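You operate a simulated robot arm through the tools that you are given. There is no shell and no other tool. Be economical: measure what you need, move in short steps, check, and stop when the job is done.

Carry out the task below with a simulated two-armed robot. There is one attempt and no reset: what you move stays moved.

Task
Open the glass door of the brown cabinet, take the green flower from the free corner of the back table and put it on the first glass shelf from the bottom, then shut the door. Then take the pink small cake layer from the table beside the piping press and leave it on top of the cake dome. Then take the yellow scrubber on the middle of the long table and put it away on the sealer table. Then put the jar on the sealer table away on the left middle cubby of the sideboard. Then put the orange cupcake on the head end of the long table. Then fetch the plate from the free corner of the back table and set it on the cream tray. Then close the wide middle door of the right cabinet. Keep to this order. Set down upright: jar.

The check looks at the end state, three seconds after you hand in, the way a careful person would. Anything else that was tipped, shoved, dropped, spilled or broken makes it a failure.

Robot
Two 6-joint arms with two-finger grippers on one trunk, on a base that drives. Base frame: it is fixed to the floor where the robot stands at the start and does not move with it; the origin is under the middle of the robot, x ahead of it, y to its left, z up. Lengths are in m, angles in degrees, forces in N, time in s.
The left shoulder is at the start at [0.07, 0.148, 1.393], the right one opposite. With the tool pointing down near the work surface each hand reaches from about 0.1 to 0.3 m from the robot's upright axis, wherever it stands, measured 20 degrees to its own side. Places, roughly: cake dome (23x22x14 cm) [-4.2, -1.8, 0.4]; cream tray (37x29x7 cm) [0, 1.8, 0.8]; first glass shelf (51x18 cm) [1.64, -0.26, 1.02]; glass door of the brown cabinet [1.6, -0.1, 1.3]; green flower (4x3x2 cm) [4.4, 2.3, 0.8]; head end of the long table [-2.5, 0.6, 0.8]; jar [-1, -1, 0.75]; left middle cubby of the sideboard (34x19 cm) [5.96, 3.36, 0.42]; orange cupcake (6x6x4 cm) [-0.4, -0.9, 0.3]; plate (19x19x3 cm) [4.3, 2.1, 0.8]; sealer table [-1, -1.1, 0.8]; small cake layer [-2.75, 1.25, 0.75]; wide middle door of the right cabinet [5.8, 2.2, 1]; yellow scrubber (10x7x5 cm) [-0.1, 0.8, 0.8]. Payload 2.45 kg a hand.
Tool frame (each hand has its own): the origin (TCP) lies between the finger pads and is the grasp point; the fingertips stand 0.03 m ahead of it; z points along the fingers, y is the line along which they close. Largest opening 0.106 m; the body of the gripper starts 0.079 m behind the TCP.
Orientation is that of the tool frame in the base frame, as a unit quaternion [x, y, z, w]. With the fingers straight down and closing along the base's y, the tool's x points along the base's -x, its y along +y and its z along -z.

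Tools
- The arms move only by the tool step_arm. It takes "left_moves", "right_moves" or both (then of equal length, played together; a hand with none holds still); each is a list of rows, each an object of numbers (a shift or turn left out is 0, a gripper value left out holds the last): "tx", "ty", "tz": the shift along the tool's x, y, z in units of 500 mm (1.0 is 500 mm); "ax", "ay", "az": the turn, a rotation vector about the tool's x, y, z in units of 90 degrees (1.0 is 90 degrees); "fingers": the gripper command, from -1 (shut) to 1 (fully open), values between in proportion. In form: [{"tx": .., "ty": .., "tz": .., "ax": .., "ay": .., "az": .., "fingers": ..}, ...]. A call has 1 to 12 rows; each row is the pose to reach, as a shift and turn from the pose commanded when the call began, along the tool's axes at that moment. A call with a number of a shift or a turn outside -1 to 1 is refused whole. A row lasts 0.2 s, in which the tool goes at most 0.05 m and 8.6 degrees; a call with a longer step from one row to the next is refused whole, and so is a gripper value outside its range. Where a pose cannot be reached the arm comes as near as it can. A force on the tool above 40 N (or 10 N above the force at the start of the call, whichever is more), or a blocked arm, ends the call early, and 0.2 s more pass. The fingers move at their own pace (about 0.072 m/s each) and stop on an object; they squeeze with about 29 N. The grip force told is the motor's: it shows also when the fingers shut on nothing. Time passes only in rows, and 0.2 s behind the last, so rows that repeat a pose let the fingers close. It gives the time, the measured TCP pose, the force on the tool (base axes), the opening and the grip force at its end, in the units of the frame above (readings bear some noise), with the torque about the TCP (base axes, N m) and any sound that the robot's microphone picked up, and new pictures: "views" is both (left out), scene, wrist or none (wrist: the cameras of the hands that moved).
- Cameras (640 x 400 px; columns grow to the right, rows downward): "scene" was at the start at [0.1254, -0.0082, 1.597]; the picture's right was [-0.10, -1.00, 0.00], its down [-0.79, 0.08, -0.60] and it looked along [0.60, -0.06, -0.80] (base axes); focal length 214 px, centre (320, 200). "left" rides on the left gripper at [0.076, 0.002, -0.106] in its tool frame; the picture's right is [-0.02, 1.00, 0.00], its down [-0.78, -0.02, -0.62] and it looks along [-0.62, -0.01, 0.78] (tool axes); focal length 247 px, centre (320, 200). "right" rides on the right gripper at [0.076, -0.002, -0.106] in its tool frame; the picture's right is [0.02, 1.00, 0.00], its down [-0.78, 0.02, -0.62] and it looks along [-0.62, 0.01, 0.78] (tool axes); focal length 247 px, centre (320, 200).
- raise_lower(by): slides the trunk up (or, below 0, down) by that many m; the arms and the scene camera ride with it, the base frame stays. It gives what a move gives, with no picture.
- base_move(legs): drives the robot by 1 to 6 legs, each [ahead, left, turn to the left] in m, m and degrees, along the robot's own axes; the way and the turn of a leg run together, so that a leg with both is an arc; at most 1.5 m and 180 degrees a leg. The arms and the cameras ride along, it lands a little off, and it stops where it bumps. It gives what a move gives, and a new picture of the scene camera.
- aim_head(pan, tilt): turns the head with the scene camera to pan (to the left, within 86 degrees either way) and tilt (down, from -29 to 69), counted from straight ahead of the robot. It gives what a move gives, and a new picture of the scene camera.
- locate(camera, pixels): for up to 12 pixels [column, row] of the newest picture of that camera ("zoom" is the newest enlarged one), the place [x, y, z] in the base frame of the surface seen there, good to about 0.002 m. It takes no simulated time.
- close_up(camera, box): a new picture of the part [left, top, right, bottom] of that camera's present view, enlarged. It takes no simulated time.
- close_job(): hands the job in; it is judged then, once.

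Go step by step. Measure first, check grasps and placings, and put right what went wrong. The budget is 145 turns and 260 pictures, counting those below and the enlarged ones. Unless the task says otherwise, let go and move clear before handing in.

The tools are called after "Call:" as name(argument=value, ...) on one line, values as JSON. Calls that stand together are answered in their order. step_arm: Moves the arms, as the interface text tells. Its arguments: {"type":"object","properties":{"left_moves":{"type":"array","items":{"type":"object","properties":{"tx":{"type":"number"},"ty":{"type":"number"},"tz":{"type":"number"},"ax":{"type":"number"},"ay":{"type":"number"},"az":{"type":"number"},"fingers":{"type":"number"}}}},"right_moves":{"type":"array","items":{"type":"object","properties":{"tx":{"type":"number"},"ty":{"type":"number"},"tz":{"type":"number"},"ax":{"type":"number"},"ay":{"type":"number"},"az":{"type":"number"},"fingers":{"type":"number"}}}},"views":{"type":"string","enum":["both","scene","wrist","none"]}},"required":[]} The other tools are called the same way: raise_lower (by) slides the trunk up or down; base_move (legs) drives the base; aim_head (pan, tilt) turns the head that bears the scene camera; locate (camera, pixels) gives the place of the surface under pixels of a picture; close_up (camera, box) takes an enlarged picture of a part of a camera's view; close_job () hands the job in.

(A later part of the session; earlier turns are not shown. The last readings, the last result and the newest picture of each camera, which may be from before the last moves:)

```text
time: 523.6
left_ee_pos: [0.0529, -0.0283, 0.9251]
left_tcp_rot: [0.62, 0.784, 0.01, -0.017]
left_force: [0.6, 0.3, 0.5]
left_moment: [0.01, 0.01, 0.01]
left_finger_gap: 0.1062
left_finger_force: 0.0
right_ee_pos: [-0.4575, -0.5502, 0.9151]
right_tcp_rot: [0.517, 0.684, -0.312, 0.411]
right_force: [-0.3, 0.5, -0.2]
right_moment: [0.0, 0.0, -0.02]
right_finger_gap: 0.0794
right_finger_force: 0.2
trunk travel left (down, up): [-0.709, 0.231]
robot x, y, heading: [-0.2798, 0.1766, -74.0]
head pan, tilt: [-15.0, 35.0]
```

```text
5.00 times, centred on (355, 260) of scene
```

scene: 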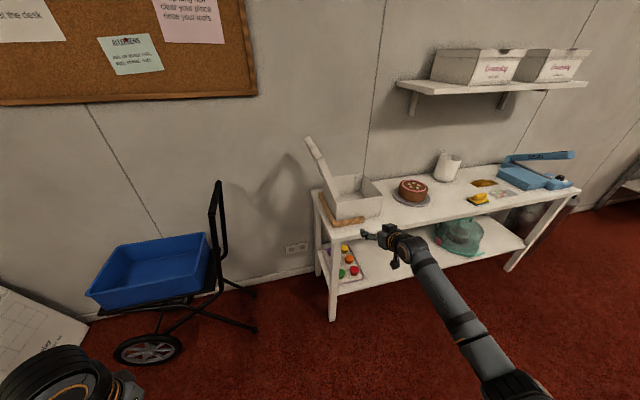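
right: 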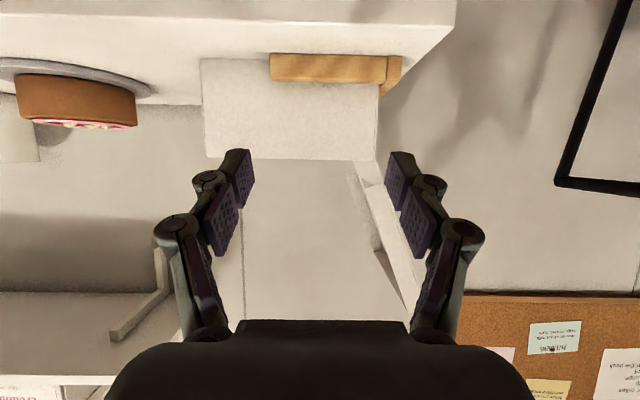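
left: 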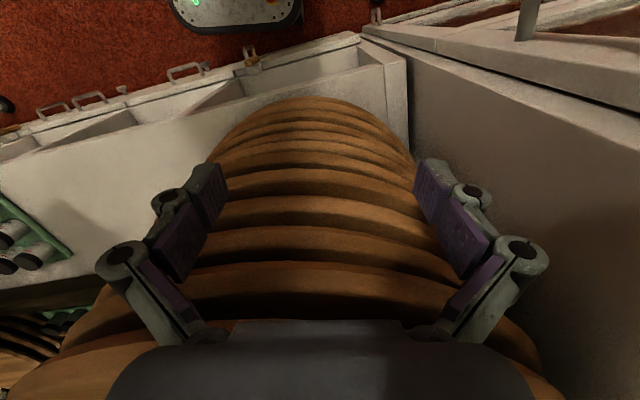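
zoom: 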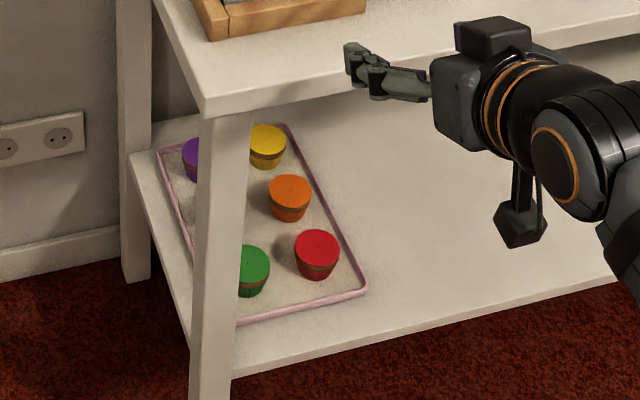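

Orange cupcake centre (-0.439,-0.895), top 0.347, with a red one 8 cm in front. I pitch the hand to 50°, strafe right 0.075 and lower to just above; first I check the cart near the left hand.

Call:
locate(camera="scene", pixels=[[150, 350], [120, 345], [218, 185], [258, 330], [190, 310], [95, 300], [215, 260], [245, 325]])

Call:
step_arm(right_moves=[{"ay": 0.09}, {"ay": 0.18}, {"ay": 0.245}], views="none")

Call:
base_move(legs=[[0, -0.075, 0]])

Call:
raise_lower(by=-0.4)

Call:
raise_lower(by=-0.1)

```text
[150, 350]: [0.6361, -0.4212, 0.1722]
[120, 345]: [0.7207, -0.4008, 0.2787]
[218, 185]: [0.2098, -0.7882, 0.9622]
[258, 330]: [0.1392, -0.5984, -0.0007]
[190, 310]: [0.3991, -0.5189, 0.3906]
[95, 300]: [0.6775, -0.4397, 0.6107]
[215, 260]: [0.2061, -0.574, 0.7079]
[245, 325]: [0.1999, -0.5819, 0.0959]
```

```text
time: 524.4
left_ee_pos: [0.053, -0.0287, 0.9239]
left_tcp_rot: [0.619, 0.785, 0.011, -0.019]
left_force: [-0.3, 0.2, 0.4]
left_moment: [0.01, 0.03, 0.01]
left_finger_gap: 0.1059
left_finger_force: 0.0
right_ee_pos: [-0.4585, -0.5508, 0.9149]
right_tcp_rot: [0.567, 0.749, -0.208, 0.272]
right_force: [0.4, -0.9, 0.4]
right_moment: [-0.01, 0.0, -0.04]
right_finger_gap: 0.0796
right_finger_force: 0.1
trunk travel left (down, up): [-0.709, 0.231]
robot x, y, heading: [-0.276, 0.1765, -74.3]
head pan, tilt: [-15.0, 35.0]
```

```text
time: 525.4
left_ee_pos: [-0.0189, -0.0493, 0.9238]
left_tcp_rot: [0.619, 0.785, 0.01, -0.018]
left_force: [0.5, 0.7, 1.3]
left_moment: [0.01, -0.01, -0.02]
left_finger_gap: 0.1058
left_finger_force: 0.2
right_ee_pos: [-0.5304, -0.5693, 0.9156]
right_tcp_rot: [0.567, 0.749, -0.209, 0.272]
right_force: [-0.8, 0.1, -0.7]
right_moment: [0.04, 0.0, 0.0]
right_finger_gap: 0.0793
right_finger_force: 0.0
trunk travel left (down, up): [-0.709, 0.231]
robot x, y, heading: [-0.3473, 0.1536, -74.3]
head pan, tilt: [-15.0, 35.0]
```

scene: 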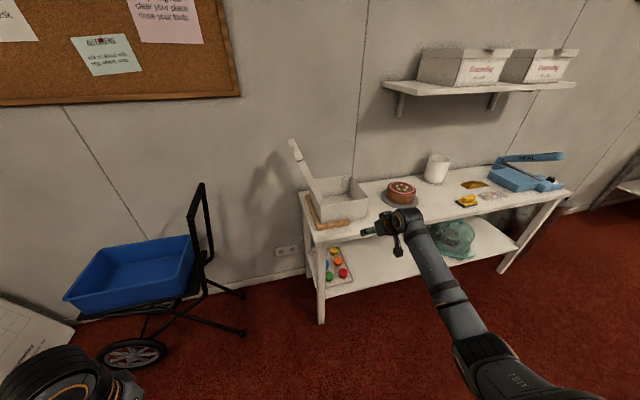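

```text
time: 529.3
left_ee_pos: [-0.0195, -0.0486, 0.5246]
left_tcp_rot: [0.619, 0.785, 0.01, -0.018]
left_force: [0.3, -0.2, -0.1]
left_moment: [0.01, -0.01, 0.02]
left_finger_gap: 0.1061
left_finger_force: 0.2
right_ee_pos: [-0.5301, -0.5711, 0.5158]
right_tcp_rot: [0.567, 0.749, -0.208, 0.273]
right_force: [-0.4, -0.1, 0.2]
right_moment: [-0.04, -0.03, 0.02]
right_finger_gap: 0.0796
right_finger_force: 0.1
trunk travel left (down, up): [-0.309, 0.631]
robot x, y, heading: [-0.3481, 0.1532, -74.4]
head pan, tilt: [-15.0, 35.0]
```

```text
time: 530.6
left_ee_pos: [-0.0191, -0.0493, 0.4247]
left_tcp_rot: [0.619, 0.785, 0.01, -0.018]
left_force: [0.4, -0.9, 0.2]
left_moment: [0.0, 0.04, 0.0]
left_finger_gap: 0.106
left_finger_force: 0.1
right_ee_pos: [-0.5316, -0.5703, 0.4158]
right_tcp_rot: [0.567, 0.749, -0.208, 0.273]
right_force: [0.2, -0.4, 0.4]
right_moment: [0.02, -0.01, 0.0]
right_finger_gap: 0.0798
right_finger_force: 0.0
trunk travel left (down, up): [-0.209, 0.731]
robot x, y, heading: [-0.3486, 0.1538, -74.3]
head pan, tilt: [-15.0, 35.0]
```

Aligned laterally, 0.32 m to go at z 0.416. I drive 0.24 and view with the wrist camera.

Call:
base_move(legs=[[0.24, 0, 0]])

Call:
step_arm(right_moves=[{"fingers": 0.5}], views="wrist")

```text
time: 532.4
left_ee_pos: [0.0447, -0.2794, 0.4235]
left_tcp_rot: [0.62, 0.784, 0.01, -0.018]
left_force: [0.2, 0.1, 0.3]
left_moment: [-0.02, 0.0, -0.01]
left_finger_gap: 0.1061
left_finger_force: 0.0
right_ee_pos: [-0.4686, -0.7981, 0.4149]
right_tcp_rot: [0.567, 0.749, -0.207, 0.273]
right_force: [0.1, 0.2, 1.1]
right_moment: [0.02, 0.0, 0.0]
right_finger_gap: 0.0795
right_finger_force: 0.0
trunk travel left (down, up): [-0.209, 0.731]
robot x, y, heading: [-0.2802, -0.0729, -74.8]
head pan, tilt: [-15.0, 35.0]
```

scene: 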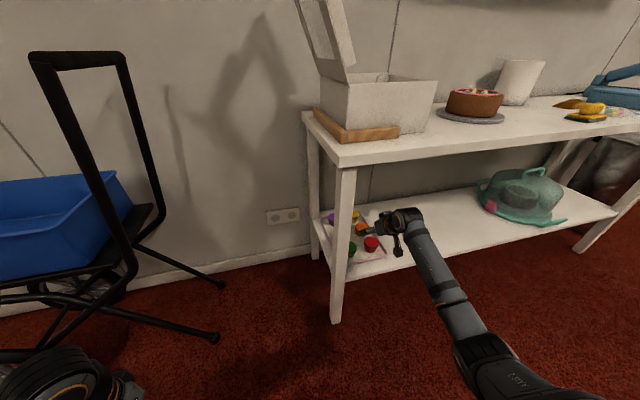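

```text
time: 532.8
left_ee_pos: [0.0448, -0.2784, 0.4245]
left_tcp_rot: [0.619, 0.785, 0.01, -0.017]
left_force: [-0.6, -0.3, -0.6]
left_moment: [0.05, -0.02, 0.04]
left_finger_gap: 0.1057
left_finger_force: 0.0
right_ee_pos: [-0.4683, -0.8004, 0.4154]
right_tcp_rot: [0.567, 0.749, -0.208, 0.272]
right_force: [-0.1, -1.0, 0.4]
right_moment: [-0.01, 0.04, -0.03]
right_finger_gap: 0.0794
right_finger_force: 0.1
trunk travel left (down, up): [-0.209, 0.731]
robot x, y, heading: [-0.2792, -0.0735, -74.2]
head pan, tilt: [-15.0, 35.0]
```

right: 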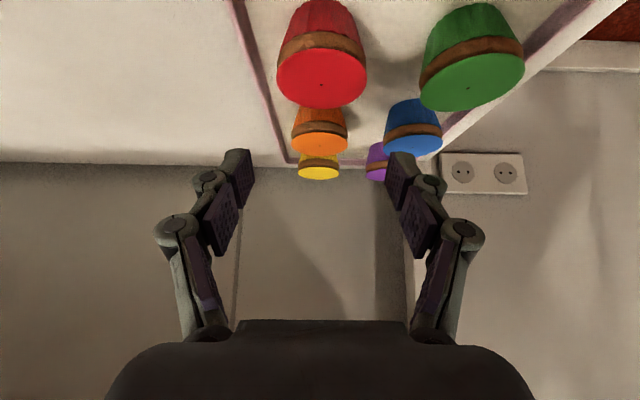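

Orange cupcake is in line (319,130). Forward 0.084 above the tops, down 0.067, close, and lift 0.07.

Call:
step_arm(right_moves=[{"tz": 0.054, "tx": -0.064, "ty": 0.005, "fingers": 0.33}, {"tz": 0.108, "tx": -0.128, "ty": 0.005, "fingers": 0.33}, {"tz": 0.108, "tx": -0.128, "ty": 0.005, "fingers": 0.33}, {"tz": 0.16, "tx": -0.085, "ty": 0.005, "fingers": 0.33}, {"tz": 0.21, "tx": -0.042, "ty": 0.005, "fingers": 0.33}, {"tz": 0.21, "tx": -0.042, "ty": 0.005, "fingers": -1}, {"tz": 0.21, "tx": -0.042, "ty": 0.005, "fingers": -1}, {"tz": 0.21, "tx": -0.042, "ty": 0.005, "fingers": -1}, {"tz": 0.16, "tx": -0.085, "ty": 0.005, "fingers": -1}, {"tz": 0.103, "tx": -0.132, "ty": 0.005, "fingers": -1}], views="wrist")

```text
time: 535.0
left_ee_pos: [0.0438, -0.2785, 0.4235]
left_tcp_rot: [0.62, 0.784, 0.01, -0.018]
left_force: [-1.0, -0.2, 0.5]
left_moment: [-0.03, 0.02, -0.03]
left_finger_gap: 0.1064
left_finger_force: 0.1
right_ee_pos: [-0.4453, -0.8796, 0.4195]
right_tcp_rot: [0.568, 0.749, -0.207, 0.272]
right_force: [0.5, 0.0, -0.8]
right_moment: [-0.01, 0.01, -0.04]
right_finger_gap: 0.0545
right_finger_force: 29.3
trunk travel left (down, up): [-0.209, 0.731]
robot x, y, heading: [-0.2836, -0.0737, -74.4]
head pan, tilt: [-15.0, 35.0]
```

right: 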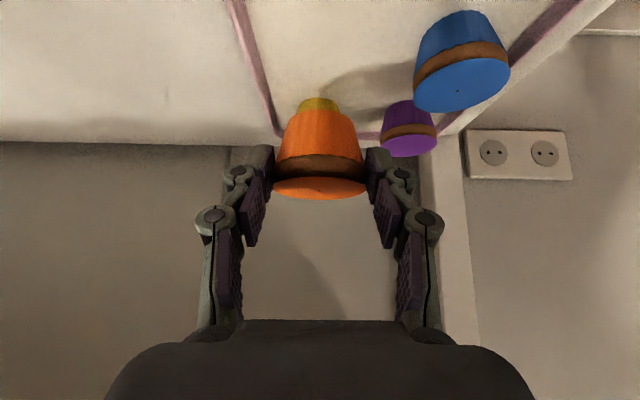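

The orange cupcake is held. I withdraw it, back off, raise, and drive to the head end of the long table.

Call:
step_arm(right_moves=[{"tz": -0.05, "tx": 0.06}, {"tz": -0.1, "tx": 0.119}, {"tz": -0.15, "tx": 0.178}], views="none")

Call:
base_move(legs=[[-0.2, 0, 0]])

Call:
raise_lower(by=0.4)

Call:
raise_lower(by=0.3)

Call:
base_move(legs=[[0, 0, -91], [1.4, 0.08, 0], [1.4, 0.05, 0]])

```text
time: 535.8
left_ee_pos: [0.0436, -0.2797, 0.4241]
left_tcp_rot: [0.619, 0.785, 0.01, -0.018]
left_force: [0.8, -0.3, -0.6]
left_moment: [0.0, -0.01, 0.0]
left_finger_gap: 0.1062
left_finger_force: 0.0
right_ee_pos: [-0.4749, -0.7673, 0.4201]
right_tcp_rot: [0.567, 0.749, -0.206, 0.272]
right_force: [0.3, 0.1, -0.6]
right_moment: [0.01, 0.01, 0.02]
right_finger_gap: 0.0542
right_finger_force: 29.0
trunk travel left (down, up): [-0.209, 0.731]
robot x, y, heading: [-0.2846, -0.0698, -74.6]
head pan, tilt: [-15.0, 35.0]
```

```text
time: 537.4
left_ee_pos: [-0.0102, -0.087, 0.4246]
left_tcp_rot: [0.621, 0.784, 0.01, -0.017]
left_force: [-0.8, 0.5, 0.3]
left_moment: [0.01, 0.04, -0.01]
left_finger_gap: 0.1061
left_finger_force: 0.1
right_ee_pos: [-0.5309, -0.5744, 0.4183]
right_tcp_rot: [0.569, 0.747, -0.209, 0.272]
right_force: [0.8, 0.4, -0.3]
right_moment: [0.01, -0.01, 0.0]
right_finger_gap: 0.0544
right_finger_force: 28.9
trunk travel left (down, up): [-0.209, 0.731]
robot x, y, heading: [-0.3394, 0.1152, -74.6]
head pan, tilt: [-15.0, 35.0]
```

scene: 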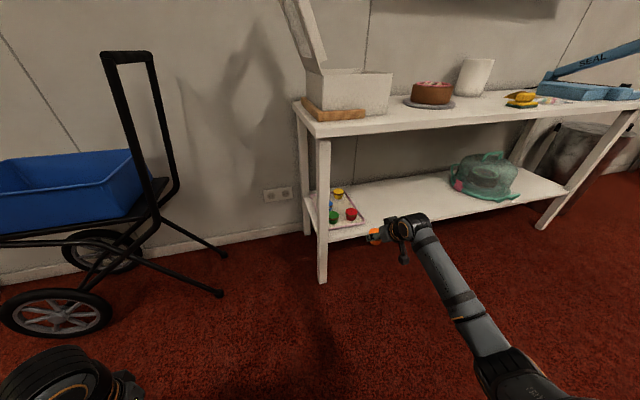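

```text
time: 541.2
left_ee_pos: [-0.0103, -0.0867, 0.8251]
left_tcp_rot: [0.62, 0.784, 0.011, -0.017]
left_force: [-0.4, 0.4, 0.0]
left_moment: [0.04, 0.0, 0.02]
left_finger_gap: 0.1058
left_finger_force: 0.1
right_ee_pos: [-0.5314, -0.5739, 0.8194]
right_tcp_rot: [0.569, 0.748, -0.208, 0.272]
right_force: [0.3, -0.5, -1.0]
right_moment: [0.01, 0.01, 0.01]
right_finger_gap: 0.0544
right_finger_force: 29.0
trunk travel left (down, up): [-0.609, 0.331]
robot x, y, heading: [-0.3378, 0.1203, -74.6]
head pan, tilt: [-15.0, 35.0]
```

```text
time: 544.2
left_ee_pos: [-0.0105, -0.0883, 1.1243]
left_tcp_rot: [0.621, 0.784, 0.01, -0.017]
left_force: [-0.3, 0.8, 0.5]
left_moment: [0.01, 0.02, 0.03]
left_finger_gap: 0.1058
left_finger_force: 0.0
right_ee_pos: [-0.5304, -0.5739, 1.1193]
right_tcp_rot: [0.569, 0.747, -0.209, 0.273]
right_force: [-0.7, -0.1, 0.1]
right_moment: [-0.01, 0.01, 0.02]
right_finger_gap: 0.0541
right_finger_force: 28.6
trunk travel left (down, up): [-0.909, 0.031]
robot x, y, heading: [-0.3339, 0.1223, -74.9]
head pan, tilt: [-15.0, 35.0]
```

```text
time: 546.7
left_ee_pos: [-0.2474, -0.2582, 1.1249]
left_tcp_rot: [0.871, 0.49, 0.016, -0.013]
left_force: [0.0, 0.1, 0.2]
left_moment: [-0.02, -0.01, 0.0]
left_finger_gap: 0.1059
left_finger_force: 0.2
right_ee_pos: [-0.9602, -0.2401, 1.119]
right_tcp_rot: [0.81, 0.477, -0.294, 0.173]
right_force: [1.0, 0.8, -0.5]
right_moment: [-0.03, -0.02, 0.0]
right_finger_gap: 0.054
right_finger_force: 28.6
trunk travel left (down, up): [-0.909, 0.031]
robot x, y, heading: [-0.3382, 0.118, -119.2]
head pan, tilt: [-15.0, 35.0]
stopped in leg 1: the robot was blocked; the commanded pose is now the measured one
```

scene: 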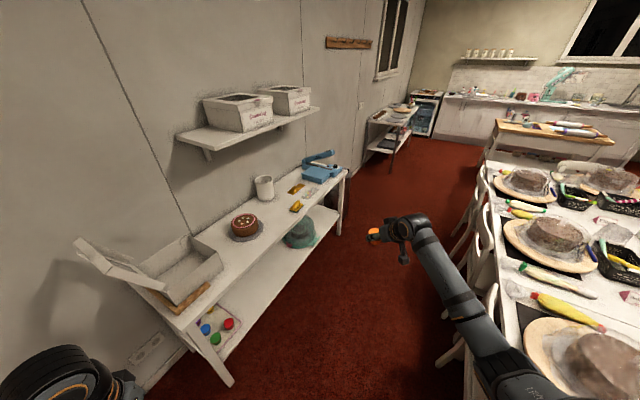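

A chair blocked the turn midway; I shift 0.12 m away from it, finish the turn and go on.

Call:
base_move(legs=[[0.1, 0.09, 0], [0, 0, -46], [1.4, 0.03, 0], [1.4, 0, 0], [0, 0, -90]])

Call:
aim_head(pan=-20, tilt=45)

```text
time: 567.1
left_ee_pos: [-3.3165, -0.5367, 1.1245]
left_tcp_rot: [0.773, -0.634, 0.018, 0.01]
left_force: [0.0, -0.2, 1.2]
left_moment: [-0.01, -0.01, 0.01]
left_finger_gap: 0.1058
left_finger_force: 0.0
right_ee_pos: [-2.7784, -0.0692, 1.1196]
right_tcp_rot: [0.738, -0.582, -0.268, -0.212]
right_force: [-0.1, 0.0, -0.3]
right_moment: [0.0, 0.03, 0.02]
right_finger_gap: 0.0541
right_finger_force: 29.0
trunk travel left (down, up): [-0.909, 0.031]
robot x, y, heading: [-2.9977, -0.7611, 103.2]
head pan, tilt: [-15.0, 35.0]
```

scene: 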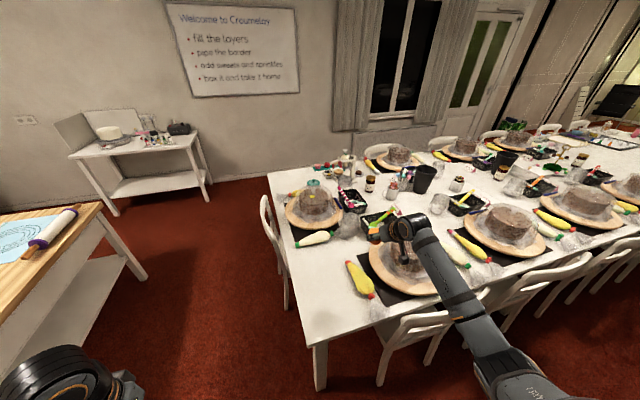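

```text
time: 567.8
left_ee_pos: [-3.3164, -0.5364, 1.1251]
left_tcp_rot: [0.773, -0.635, 0.018, 0.011]
left_force: [0.2, 0.0, 0.0]
left_moment: [-0.02, -0.02, 0.01]
left_finger_gap: 0.106
left_finger_force: 0.1
right_ee_pos: [-2.7786, -0.0691, 1.1185]
right_tcp_rot: [0.738, -0.581, -0.269, -0.212]
right_force: [0.2, 0.1, -1.0]
right_moment: [-0.01, -0.01, -0.01]
right_finger_gap: 0.0542
right_finger_force: 29.1
trunk travel left (down, up): [-0.909, 0.031]
robot x, y, heading: [-2.9998, -0.7565, 103.1]
head pan, tilt: [-20.0, 45.0]
```

scene: 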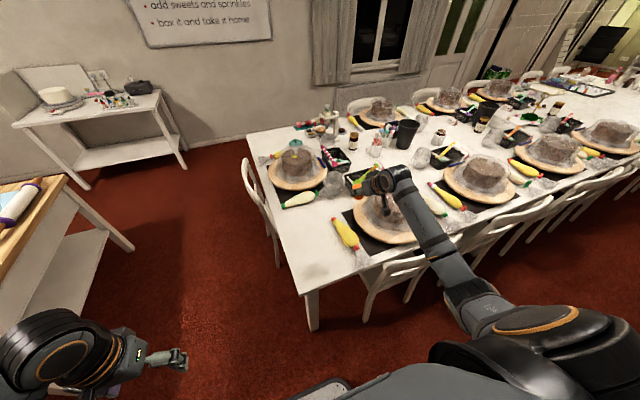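

A free patch on the head end lies around (312,245), between the yellow bag and the corner. I measure it.

Call:
locate(camera="scene", pixels=[[310, 245], [300, 225], [325, 265], [335, 240], [298, 205], [308, 288], [290, 240], [330, 270], [350, 260], [322, 232]])

Call:
close_up(camera="scene", box=[240, 170, 420, 300])

```text
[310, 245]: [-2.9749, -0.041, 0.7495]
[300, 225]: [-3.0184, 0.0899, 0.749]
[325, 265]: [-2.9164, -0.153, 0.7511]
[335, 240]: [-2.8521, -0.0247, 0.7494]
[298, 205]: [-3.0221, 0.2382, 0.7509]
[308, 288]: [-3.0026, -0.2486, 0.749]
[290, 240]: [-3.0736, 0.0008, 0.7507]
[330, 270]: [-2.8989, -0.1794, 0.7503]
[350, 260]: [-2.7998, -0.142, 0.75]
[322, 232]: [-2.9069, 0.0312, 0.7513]
```

```text
3.08 times, centred on (330, 235) of scene
```

zoom: 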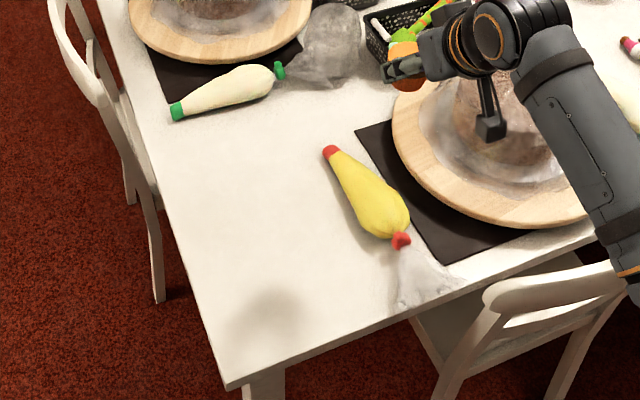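

Free spot chosen at (-2.95,-0.01). I strafe left 0.154, ahead 0.08, lower 0.32, and check.

Call:
base_move(legs=[[0.08, 0.154, 0]])

Call:
raise_lower(by=-0.318)

Call:
step_arm(right_moves=[{"fingers": -1}], views="wrist")

```text
time: 569.3
left_ee_pos: [-3.4827, -0.4932, 1.1253]
left_tcp_rot: [0.772, -0.635, 0.016, 0.011]
left_force: [0.5, 0.4, 0.5]
left_moment: [-0.01, 0.04, 0.02]
left_finger_gap: 0.1059
left_finger_force: 0.1
right_ee_pos: [-2.9445, -0.0262, 1.1194]
right_tcp_rot: [0.737, -0.583, -0.269, -0.212]
right_force: [0.6, 0.0, -0.2]
right_moment: [-0.01, 0.07, 0.04]
right_finger_gap: 0.0541
right_finger_force: 28.5
trunk travel left (down, up): [-0.909, 0.031]
robot x, y, heading: [-3.1696, -0.7108, 103.1]
head pan, tilt: [-20.0, 45.0]
```

scene: 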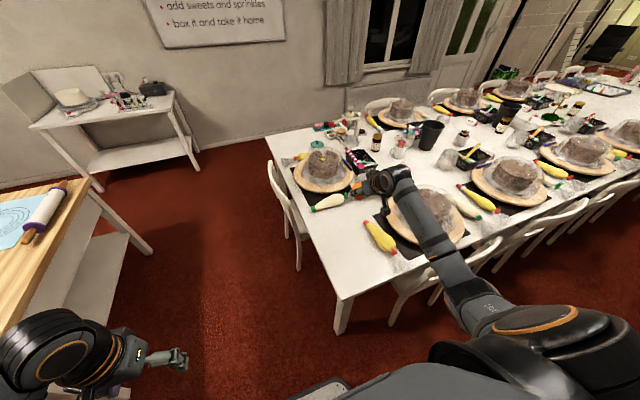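

```text
time: 572.4
left_ee_pos: [-3.4856, -0.4935, 0.8058]
left_tcp_rot: [0.772, -0.636, 0.017, 0.01]
left_force: [-0.1, -0.2, 0.1]
left_moment: [0.01, -0.04, -0.04]
left_finger_gap: 0.106
left_finger_force: 0.1
right_ee_pos: [-2.9476, -0.026, 0.8012]
right_tcp_rot: [0.737, -0.582, -0.268, -0.213]
right_force: [0.4, -1.2, -1.1]
right_moment: [0.01, 0.05, 0.0]
right_finger_gap: 0.054
right_finger_force: 28.9
trunk travel left (down, up): [-0.591, 0.349]
robot x, y, heading: [-3.1679, -0.711, 103.3]
head pan, tilt: [-20.0, 45.0]
```

```text
time: 572.8
left_ee_pos: [-3.4858, -0.4907, 0.8071]
left_tcp_rot: [0.772, -0.635, 0.018, 0.01]
left_force: [-0.2, 0.4, 0.1]
left_moment: [-0.01, 0.01, 0.02]
left_finger_gap: 0.1061
left_finger_force: 0.2
right_ee_pos: [-2.9473, -0.0246, 0.8011]
right_tcp_rot: [0.737, -0.582, -0.269, -0.212]
right_force: [-0.5, -0.8, -0.5]
right_moment: [0.0, 0.0, 0.01]
right_finger_gap: 0.0541
right_finger_force: 29.2
trunk travel left (down, up): [-0.591, 0.349]
robot x, y, heading: [-3.1685, -0.7115, 103.2]
head pan, tilt: [-20.0, 45.0]
```

right: 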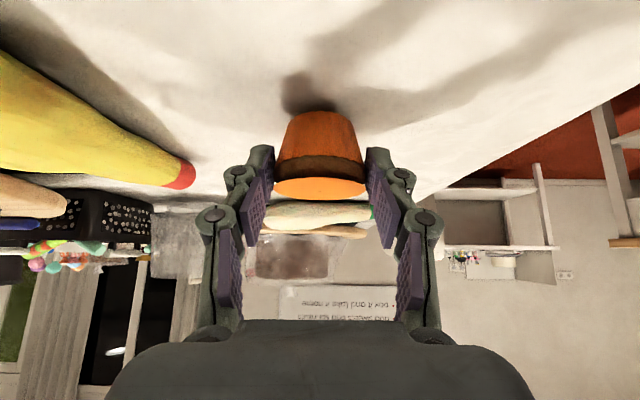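

Clear space; lower 7 mm, open, retreat back and up, then raise and look.

Call:
step_arm(right_moves=[{"tz": 0.006, "tx": 0.005, "fingers": -1}, {"tz": 0.0115, "tx": 0.0095, "fingers": -1}, {"tz": 0.0115, "tx": 0.0095, "fingers": 0.4}, {"tz": 0.0115, "tx": 0.0095, "fingers": 0.4}, {"tz": 0.0115, "tx": 0.0095, "fingers": 0.4}, {"tz": -0.06, "tx": 0.01, "fingers": 0.4}, {"tz": -0.15, "tx": 0.01, "fingers": 0.4}], views="wrist")

Call:
raise_lower(by=0.3)

Call:
base_move(legs=[[-0.1, 0.1, 0], [0, 0, 90], [0, 0, 90]])

```text
time: 574.4
left_ee_pos: [-3.4853, -0.4923, 0.8071]
left_tcp_rot: [0.772, -0.635, 0.018, 0.01]
left_force: [1.1, 0.1, 1.0]
left_moment: [0.02, 0.01, -0.03]
left_finger_gap: 0.1058
left_finger_force: 0.0
right_ee_pos: [-2.9345, -0.0762, 0.8541]
right_tcp_rot: [0.737, -0.582, -0.269, -0.213]
right_force: [0.0, 0.4, 0.5]
right_moment: [-0.03, 0.0, -0.01]
right_finger_gap: 0.0743
right_finger_force: 0.1
trunk travel left (down, up): [-0.591, 0.349]
robot x, y, heading: [-3.1643, -0.7134, 103.2]
head pan, tilt: [-20.0, 45.0]
```

right: 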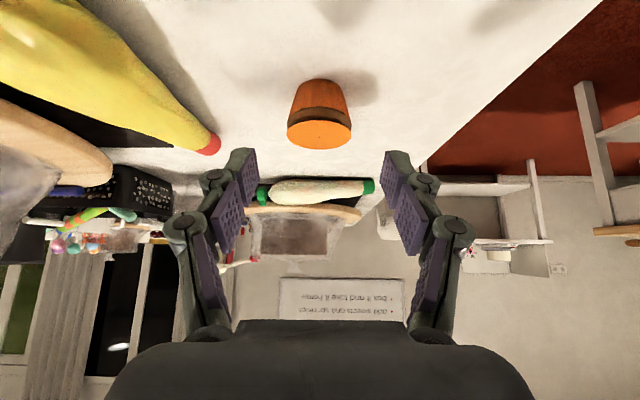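

```text
time: 577.4
left_ee_pos: [-3.486, -0.491, 1.1053]
left_tcp_rot: [0.772, -0.635, 0.018, 0.009]
left_force: [0.0, 0.5, 0.2]
left_moment: [-0.03, -0.01, -0.02]
left_finger_gap: 0.1059
left_finger_force: 0.0
right_ee_pos: [-2.9358, -0.0746, 1.1536]
right_tcp_rot: [0.737, -0.583, -0.268, -0.213]
right_force: [-0.4, -0.6, -0.5]
right_moment: [0.03, -0.01, 0.0]
right_finger_gap: 0.0742
right_finger_force: 0.0
trunk travel left (down, up): [-0.891, 0.049]
robot x, y, heading: [-3.1687, -0.7122, 103.3]
head pan, tilt: [-20.0, 45.0]
```

```text
time: 586.5
left_ee_pos: [-2.916, -1.0412, 1.1056]
left_tcp_rot: [0.624, 0.781, 0.01, -0.018]
left_force: [0.3, -0.8, 0.3]
left_moment: [0.0, 0.0, 0.01]
left_finger_gap: 0.1061
left_finger_force: 0.0
right_ee_pos: [-3.4527, -1.4736, 1.1544]
right_tcp_rot: [0.572, 0.746, -0.208, 0.271]
right_force: [0.0, -0.7, 0.3]
right_moment: [0.02, 0.02, 0.01]
right_finger_gap: 0.0743
right_finger_force: 0.1
trunk travel left (down, up): [-0.891, 0.049]
robot x, y, heading: [-3.2392, -0.8317, -75.2]
head pan, tilt: [-20.0, 45.0]
```

scene: 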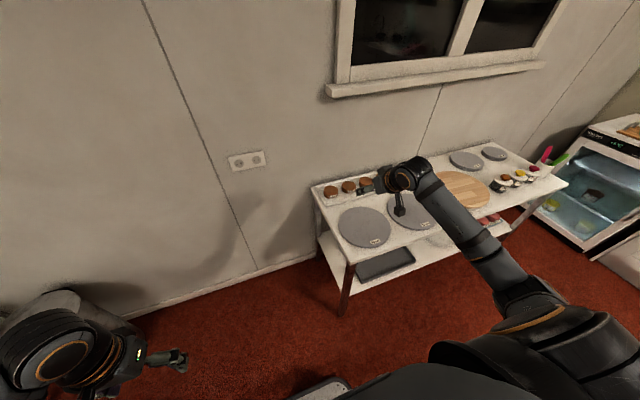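

The cupcake stands on the head end. Last fetch: the plate. I turn along the aisle and drive back to the far end.

Call:
base_move(legs=[[0, 0, 91], [1.45, 0.04, 0], [1.45, 0, 0], [1.45, 0.03, 0], [1.45, 0.05, 0], [1.2, 0.03, 0]])

```text
time: 620.1
left_ee_pos: [2.9245, 0.9898, 1.1081]
left_tcp_rot: [-0.088, 0.996, -0.005, -0.018]
left_force: [-0.6, -1.0, -0.4]
left_moment: [0.04, 0.01, 0.0]
left_finger_gap: 0.106
left_finger_force: 0.1
right_ee_pos: [3.3324, 0.4332, 1.158]
right_tcp_rot: [-0.102, 0.933, 0.037, 0.343]
right_force: [-0.5, 0.6, -1.0]
right_moment: [0.01, -0.01, 0.02]
right_finger_gap: 0.0741
right_finger_force: 0.0
trunk travel left (down, up): [-0.891, 0.049]
robot x, y, heading: [2.702, 0.6795, 12.3]
head pan, tilt: [-20.0, 45.0]
stopped in leg 6: the robot was blocked; the commanded pose is now the measured one
```

scene: 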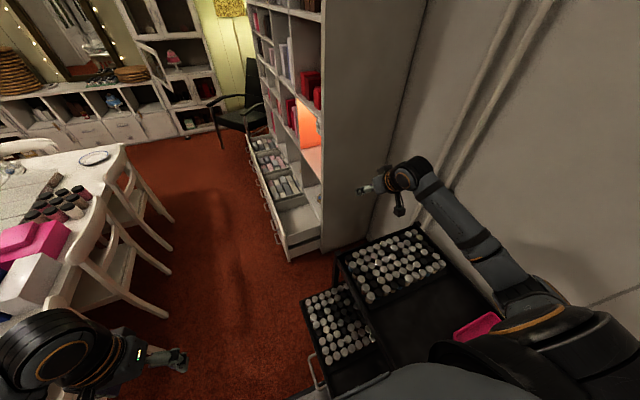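

I drifted right and touched the trolley; I move left off it, realign, drive on and turn round before the table end.

Call:
base_move(legs=[[-0.06, 0.12, 0], [0, 0.22, 3.7], [0.9, 0.02, 0], [0.85, 0, 0], [0, 0, 90]])

```text
time: 635.0
left_ee_pos: [3.9198, 1.6929, 1.1063]
left_tcp_rot: [0.786, -0.617, 0.018, 0.01]
left_force: [0.4, 0.2, -0.1]
left_moment: [-0.02, -0.01, -0.02]
left_finger_gap: 0.106
left_finger_force: 0.0
right_ee_pos: [4.449, 2.1348, 1.1533]
right_tcp_rot: [0.751, -0.565, -0.273, -0.206]
right_force: [0.0, 0.4, 0.3]
right_moment: [0.0, 0.04, 0.01]
right_finger_gap: 0.0742
right_finger_force: 0.0
trunk travel left (down, up): [-0.891, 0.049]
robot x, y, heading: [4.2518, 1.4882, 106.1]
head pan, tilt: [-20.0, 45.0]
```

scene: 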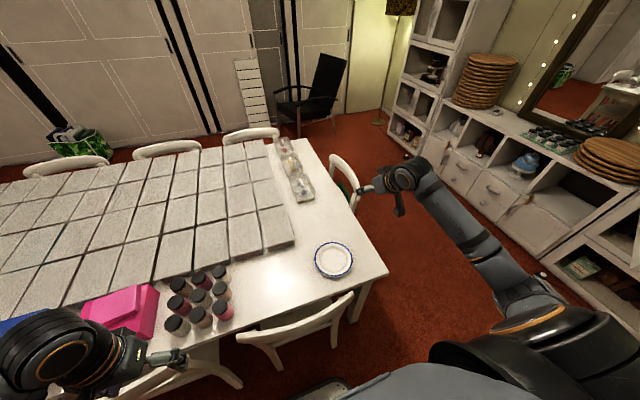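

Now facing the table; I complete the turn to face along it, back up to beyond its end, and roll the right hand 90° for gripping the plate's rim vertically.

Call:
base_move(legs=[[0, 0, 90], [-0.93, 0, 0], [0, -0.2, 0]])

Call:
step_arm(right_moves=[{"az": -0.09}, {"az": -0.18}, {"az": -0.27}, {"az": -0.36}, {"az": -0.45}, {"az": -0.54}, {"az": -0.63}, {"az": -0.72}, {"az": -0.81}, {"az": -0.9}, {"az": -0.96}, {"az": -1, "fingers": -0.2}], views="both")

```text
time: 644.9
left_ee_pos: [4.8718, 1.6195, 1.1053]
left_tcp_rot: [0.991, 0.132, 0.019, -0.007]
left_force: [0.6, 0.3, -0.4]
left_moment: [0.01, 0.03, -0.01]
left_finger_gap: 0.1057
left_finger_force: 0.1
right_ee_pos: [4.4162, 2.1385, 1.1545]
right_tcp_rot: [0.929, 0.143, -0.338, 0.05]
right_force: [0.5, 0.5, -0.1]
right_moment: [0.04, 0.01, -0.02]
right_finger_gap: 0.0743
right_finger_force: 0.0
trunk travel left (down, up): [-0.891, 0.049]
robot x, y, heading: [5.0695, 1.9516, -162.7]
head pan, tilt: [-20.0, 45.0]
```

scene: 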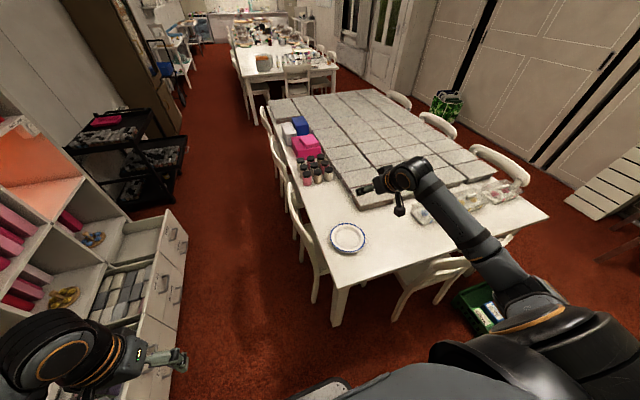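

```text
time: 647.5
left_ee_pos: [4.8699, 1.6225, 1.1065]
left_tcp_rot: [0.991, 0.131, 0.019, -0.006]
left_force: [0.9, 0.5, -0.8]
left_moment: [-0.02, 0.04, -0.01]
left_finger_gap: 0.1062
left_finger_force: 0.1
right_ee_pos: [4.4159, 2.1419, 1.153]
right_tcp_rot: [0.555, 0.758, -0.275, -0.204]
right_force: [0.0, -0.5, 1.0]
right_moment: [0.01, 0.01, 0.01]
right_finger_gap: 0.0422
right_finger_force: 0.1
trunk travel left (down, up): [-0.891, 0.049]
robot x, y, heading: [5.0642, 1.9575, -163.1]
head pan, tilt: [-20.0, 45.0]
```

scene: 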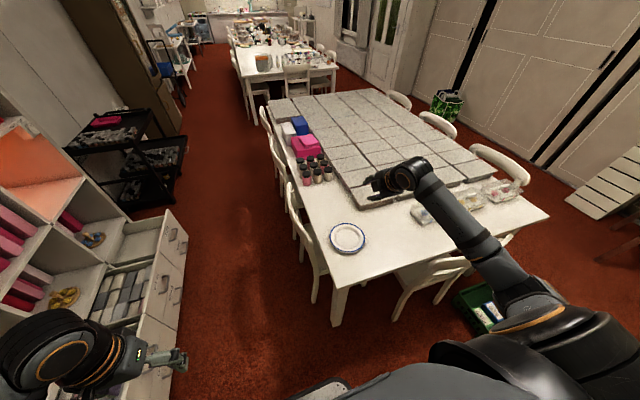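
right: 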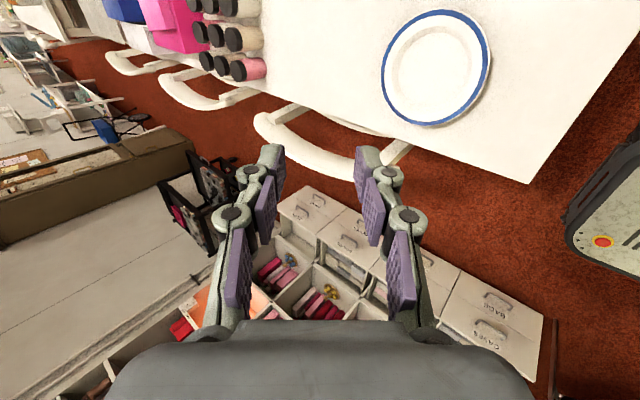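

The roll works: fingers now close in the vertical plane. I locate the plate's rim and centre in the hand picture.

Call:
locate(camera="right", pixels=[[438, 68], [489, 70], [484, 60], [485, 85], [382, 80], [440, 12], [432, 124], [475, 70], [468, 70], [480, 95], [500, 75], [490, 50]])

Call:
close_up(camera="right", box=[370, 0, 510, 140])

```text
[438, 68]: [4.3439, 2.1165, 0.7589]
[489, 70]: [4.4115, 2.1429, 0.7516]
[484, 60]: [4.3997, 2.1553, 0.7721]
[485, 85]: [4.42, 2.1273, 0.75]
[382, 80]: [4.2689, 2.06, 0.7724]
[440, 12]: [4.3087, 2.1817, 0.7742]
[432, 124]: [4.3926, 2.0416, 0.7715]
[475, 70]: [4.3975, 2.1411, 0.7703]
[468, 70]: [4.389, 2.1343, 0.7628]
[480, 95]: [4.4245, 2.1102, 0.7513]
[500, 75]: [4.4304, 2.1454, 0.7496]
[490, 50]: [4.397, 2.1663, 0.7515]
```

```text
2.86 times, centred on (440, 70) of right
```

zoom: 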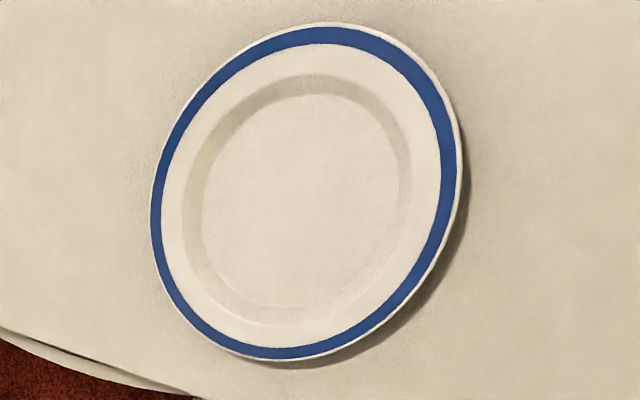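

The rim flange is nearly flat at z≈0.772 with a gap beneath. I reduce the pitch to 20°, open the fingers to 16 mm, back 7 cm, lower, and check before inserting.

Call:
step_arm(right_moves=[{"ax": 0.09, "fingers": -0.7}, {"ax": 0.18, "fingers": -0.7}, {"ax": 0.27, "fingers": -0.7}, {"ax": 0.333, "fingers": -0.7}], views="none")

Call:
base_move(legs=[[-0.07, 0.01, 0]])

Call:
raise_lower(by=-0.373)

Call:
step_arm(right_moves=[{"fingers": -0.7}], views="both")

```text
time: 648.5
left_ee_pos: [4.8707, 1.6233, 1.1063]
left_tcp_rot: [0.991, 0.131, 0.019, -0.005]
left_force: [-0.6, -0.5, -0.2]
left_moment: [0.02, -0.01, -0.01]
left_finger_gap: 0.1061
left_finger_force: 0.0
right_ee_pos: [4.4173, 2.1414, 1.1547]
right_tcp_rot: [0.484, 0.66, -0.463, -0.341]
right_force: [-0.7, 0.1, -0.7]
right_moment: [0.02, -0.01, 0.01]
right_finger_gap: 0.0157
right_finger_force: 0.0
trunk travel left (down, up): [-0.891, 0.049]
robot x, y, heading: [5.0657, 1.9555, -162.6]
head pan, tilt: [-20.0, 45.0]
```

```text
time: 649.5
left_ee_pos: [4.9341, 1.6331, 1.1042]
left_tcp_rot: [0.991, 0.131, 0.022, -0.005]
left_force: [-0.6, 0.0, 0.4]
left_moment: [0.01, -0.08, 0.01]
left_finger_gap: 0.1059
left_finger_force: 0.0
right_ee_pos: [4.4807, 2.1538, 1.1506]
right_tcp_rot: [0.486, 0.661, -0.46, -0.339]
right_force: [0.2, -0.3, -0.3]
right_moment: [0.0, 0.0, 0.01]
right_finger_gap: 0.0159
right_finger_force: 0.1
trunk travel left (down, up): [-0.891, 0.049]
robot x, y, heading: [5.1403, 1.9668, -162.7]
head pan, tilt: [-20.0, 45.0]
```

scene: 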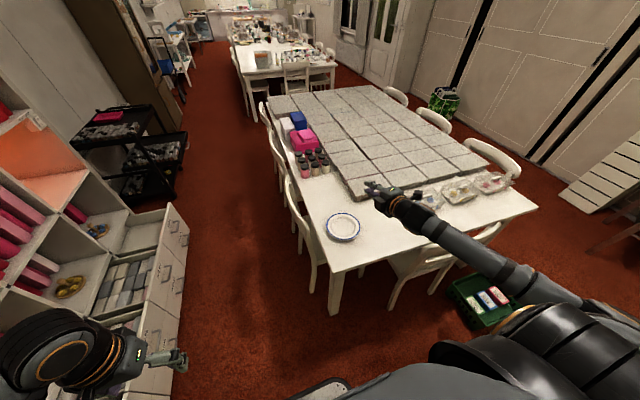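

```text
time: 653.1
left_ee_pos: [4.9393, 1.6348, 0.7329]
left_tcp_rot: [0.991, 0.131, 0.02, -0.005]
left_force: [-0.1, -0.7, -0.3]
left_moment: [0.02, 0.04, 0.01]
left_finger_gap: 0.106
left_finger_force: 0.0
right_ee_pos: [4.4873, 2.1546, 0.7809]
right_tcp_rot: [0.485, 0.66, -0.462, -0.341]
right_force: [-0.6, 0.4, -0.5]
right_moment: [0.01, -0.02, -0.02]
right_finger_gap: 0.0161
right_finger_force: 0.1
trunk travel left (down, up): [-0.518, 0.422]
robot x, y, heading: [5.1394, 1.9666, -162.9]
head pan, tilt: [-20.0, 45.0]
```

```text
time: 653.5
left_ee_pos: [4.9405, 1.6338, 0.7329]
left_tcp_rot: [0.991, 0.13, 0.02, -0.005]
left_force: [0.1, -0.2, 0.6]
left_moment: [0.02, 0.03, 0.02]
left_finger_gap: 0.1061
left_finger_force: 0.0
right_ee_pos: [4.486, 2.1527, 0.7813]
right_tcp_rot: [0.485, 0.66, -0.462, -0.34]
right_force: [0.3, -0.2, -0.3]
right_moment: [0.02, 0.01, 0.0]
right_finger_gap: 0.0157
right_finger_force: 0.1
trunk travel left (down, up): [-0.518, 0.422]
robot x, y, heading: [5.1365, 1.9674, -163.0]
head pan, tilt: [-20.0, 45.0]
```

scene: 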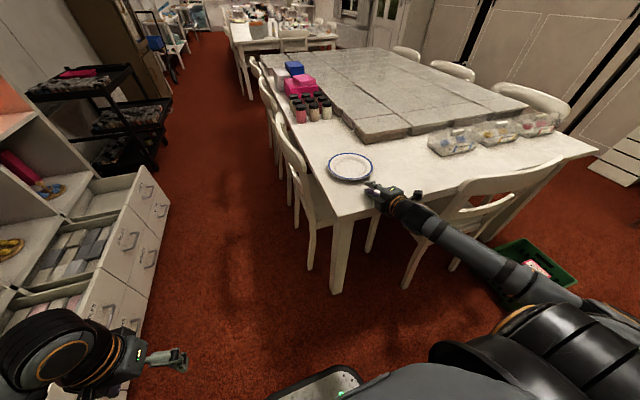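
right: 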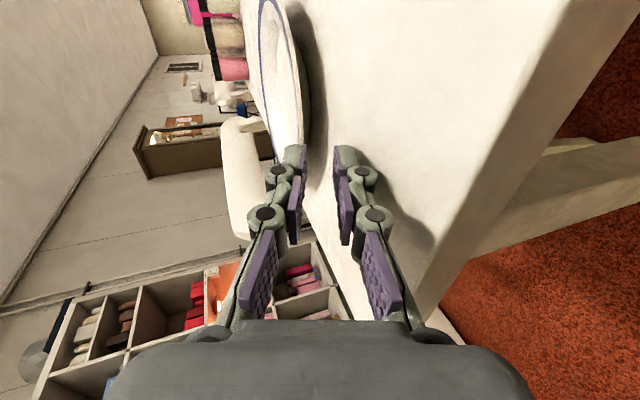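

The TCP is 3.7 cm outside the grip point at z 0.781. I verify the rim's height at its near edge in the hand picture before inserting.

Call:
locate(camera="right", pixels=[[285, 60], [298, 100], [304, 120], [302, 135], [296, 120], [290, 100], [308, 100], [315, 120], [300, 80]])

Call:
close_up(camera="right", box=[220, 20, 400, 220])

```text
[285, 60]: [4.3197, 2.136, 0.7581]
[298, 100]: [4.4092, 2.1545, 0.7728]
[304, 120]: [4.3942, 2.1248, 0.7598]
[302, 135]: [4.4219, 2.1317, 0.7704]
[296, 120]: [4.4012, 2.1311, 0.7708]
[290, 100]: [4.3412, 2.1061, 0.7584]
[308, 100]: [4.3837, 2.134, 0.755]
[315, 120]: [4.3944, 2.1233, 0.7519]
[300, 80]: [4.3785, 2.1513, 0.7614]
```

```text
2.00 times, centred on (310, 120) of right
```

zoom: 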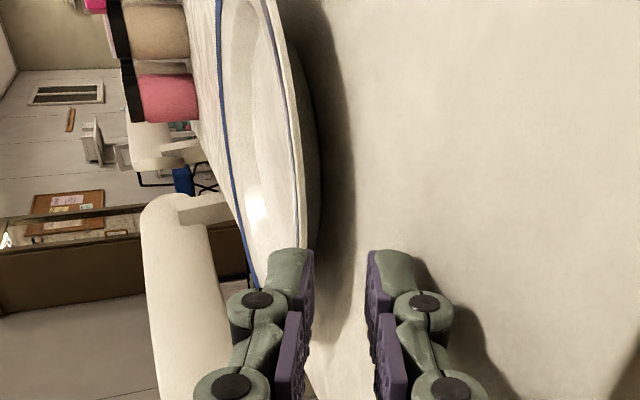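

The rim's underside slopes ~20°, matching the hand; rim edge at u 4.838, z≈0.770. I narrow the fingers to 12 mm, slide in 5 cm, and close.

Call:
step_arm(right_moves=[{"fingers": -0.77}, {"tz": 0.033, "ty": -0.0086, "fingers": -0.77}, {"tz": 0.066, "ty": -0.0172, "fingers": -0.77}, {"tz": 0.099, "ty": -0.0259, "fingers": -0.77}, {"tz": 0.099, "ty": -0.0259, "fingers": -1}, {"tz": 0.099, "ty": -0.0259, "fingers": -1}, {"tz": 0.099, "ty": -0.0259, "fingers": -1}], views="wrist")

Call:
raise_lower(by=0.05)

Call:
step_arm(right_moves=[{"fingers": -1}], views="both")

```text
time: 655.1
left_ee_pos: [4.9396, 1.6329, 0.7339]
left_tcp_rot: [0.991, 0.131, 0.019, -0.007]
left_force: [0.0, -0.4, -0.8]
left_moment: [0.0, 0.04, -0.02]
left_finger_gap: 0.1062
left_finger_force: 0.2
right_ee_pos: [4.4382, 2.138, 0.7764]
right_tcp_rot: [0.484, 0.661, -0.462, -0.341]
right_force: [-1.2, -0.1, 3.1]
right_moment: [0.08, 0.1, 0.07]
right_finger_gap: 0.007
right_finger_force: 29.2
trunk travel left (down, up): [-0.518, 0.422]
robot x, y, heading: [5.1371, 1.9672, -163.0]
head pan, tilt: [-20.0, 45.0]
```

right: 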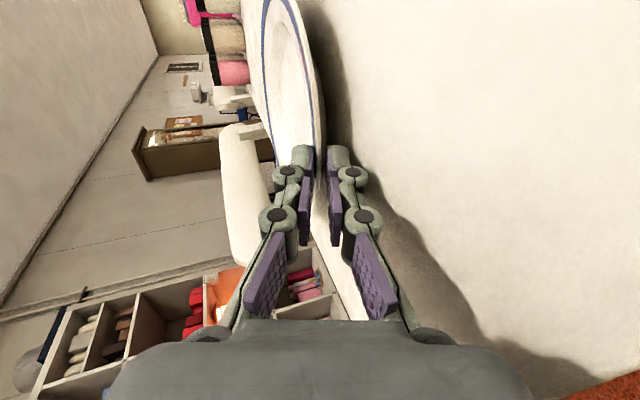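

```text
time: 656.0
left_ee_pos: [4.9405, 1.6336, 0.7826]
left_tcp_rot: [0.991, 0.13, 0.02, -0.006]
left_force: [-0.2, 0.8, -0.5]
left_moment: [-0.02, -0.01, 0.0]
left_finger_gap: 0.1059
left_finger_force: 0.0
right_ee_pos: [4.4374, 2.1389, 0.8257]
right_tcp_rot: [0.485, 0.66, -0.462, -0.34]
right_force: [0.7, -1.1, -2.5]
right_moment: [0.07, -0.18, -0.01]
right_finger_gap: 0.0072
right_finger_force: 28.8
trunk travel left (down, up): [-0.568, 0.372]
robot x, y, heading: [5.1371, 1.9659, -162.7]
head pan, tilt: [-20.0, 45.0]
```

```text
time: 656.5
left_ee_pos: [4.9393, 1.6348, 0.7834]
left_tcp_rot: [0.991, 0.131, 0.019, -0.006]
left_force: [0.2, -0.2, -0.4]
left_moment: [-0.02, 0.03, 0.01]
left_finger_gap: 0.106
left_finger_force: 0.0
right_ee_pos: [4.4375, 2.1383, 0.826]
right_tcp_rot: [0.485, 0.66, -0.461, -0.341]
right_force: [0.0, 0.4, -2.2]
right_moment: [0.06, -0.2, -0.03]
right_finger_gap: 0.0069
right_finger_force: 29.0
trunk travel left (down, up): [-0.568, 0.372]
robot x, y, heading: [5.1374, 1.9673, -162.7]
head pan, tilt: [-20.0, 45.0]
```

scene: 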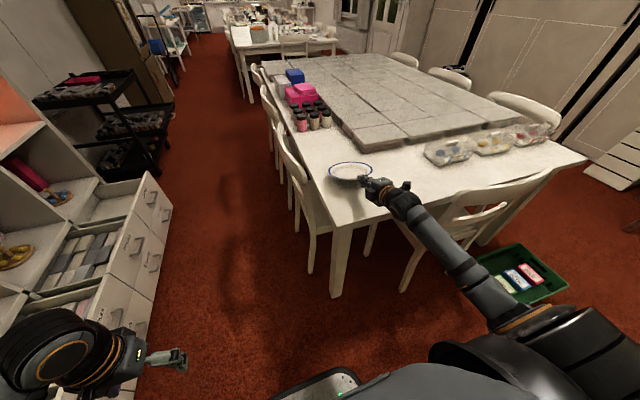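
right: 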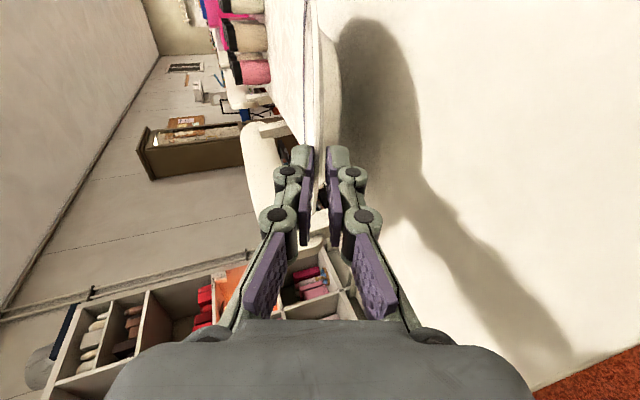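

The plate is lifted, held by its rim. I raise it and drive back along the aisle, then strafe through the gap between the tables to the window side.

Call:
raise_lower(by=0.3)

Call:
base_move(legs=[[0, 0.25, -1.3], [1.5, 0, 0], [1.42, 0, 0], [0, -1.2, 0], [0, -1.1, 0]])

```text
time: 659.5
left_ee_pos: [4.9398, 1.6326, 1.0835]
left_tcp_rot: [0.991, 0.131, 0.019, -0.006]
left_force: [-0.3, 0.3, 0.3]
left_moment: [0.02, 0.04, -0.02]
left_finger_gap: 0.1061
left_finger_force: 0.1
right_ee_pos: [4.4377, 2.1378, 1.1262]
right_tcp_rot: [0.485, 0.66, -0.461, -0.341]
right_force: [-0.5, -0.1, -0.9]
right_moment: [0.04, -0.18, -0.03]
right_finger_gap: 0.0068
right_finger_force: 29.7
trunk travel left (down, up): [-0.868, 0.072]
robot x, y, heading: [5.1395, 1.9662, -163.0]
head pan, tilt: [-20.0, 45.0]
```

```text
time: 686.0
left_ee_pos: [1.6198, 2.9216, 1.0826]
left_tcp_rot: [0.995, 0.093, 0.019, -0.005]
left_force: [-1.3, -0.2, -0.9]
left_moment: [0.03, -0.02, -0.01]
left_finger_gap: 0.1059
left_finger_force: 0.1
right_ee_pos: [1.1579, 3.4614, 1.126]
right_tcp_rot: [0.51, 0.642, -0.449, -0.357]
right_force: [-0.2, -0.2, -2.8]
right_moment: [0.07, -0.21, 0.0]
right_finger_gap: 0.0067
right_finger_force: 29.1
trunk travel left (down, up): [-0.868, 0.072]
robot x, y, heading: [1.8416, 3.2387, -167.3]
head pan, tilt: [-20.0, 45.0]
```

scene: 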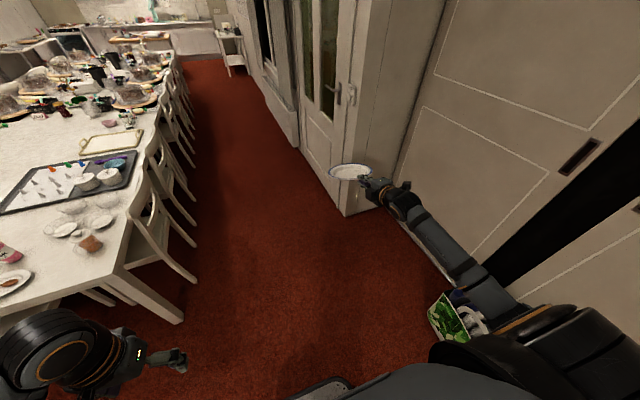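

Through the gap. The cream tray is at (112,143). I locate it and the chair line before turning to face it.

Call:
locate(camera="scene", pixels=[[112, 143], [80, 150], [135, 150], [122, 133], [95, 137], [145, 132], [150, 150], [182, 320], [160, 150], [345, 215], [300, 145], [196, 240]])

Call:
close_up(camera="scene", box=[40, 100, 200, 200])

```text
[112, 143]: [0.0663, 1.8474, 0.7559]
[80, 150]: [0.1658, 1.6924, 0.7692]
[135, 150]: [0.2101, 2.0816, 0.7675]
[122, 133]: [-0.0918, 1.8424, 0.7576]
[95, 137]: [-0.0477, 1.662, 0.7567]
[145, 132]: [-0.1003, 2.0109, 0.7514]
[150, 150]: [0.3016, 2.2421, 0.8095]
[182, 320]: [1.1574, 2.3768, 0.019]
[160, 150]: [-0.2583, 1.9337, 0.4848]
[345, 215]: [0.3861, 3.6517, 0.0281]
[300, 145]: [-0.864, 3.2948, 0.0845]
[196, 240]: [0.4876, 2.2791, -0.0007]
```

```text
4.00 times, centred on (120, 150) of scene
```

zoom: 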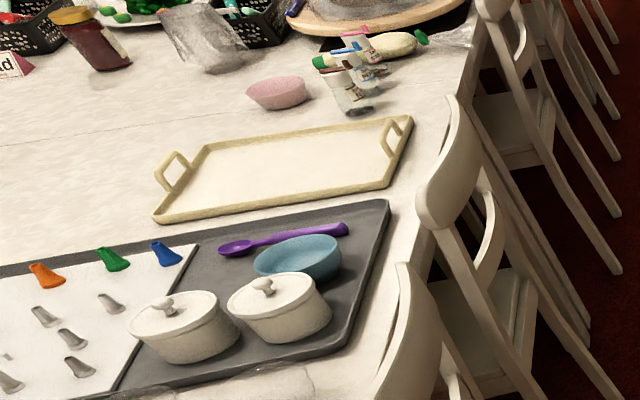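

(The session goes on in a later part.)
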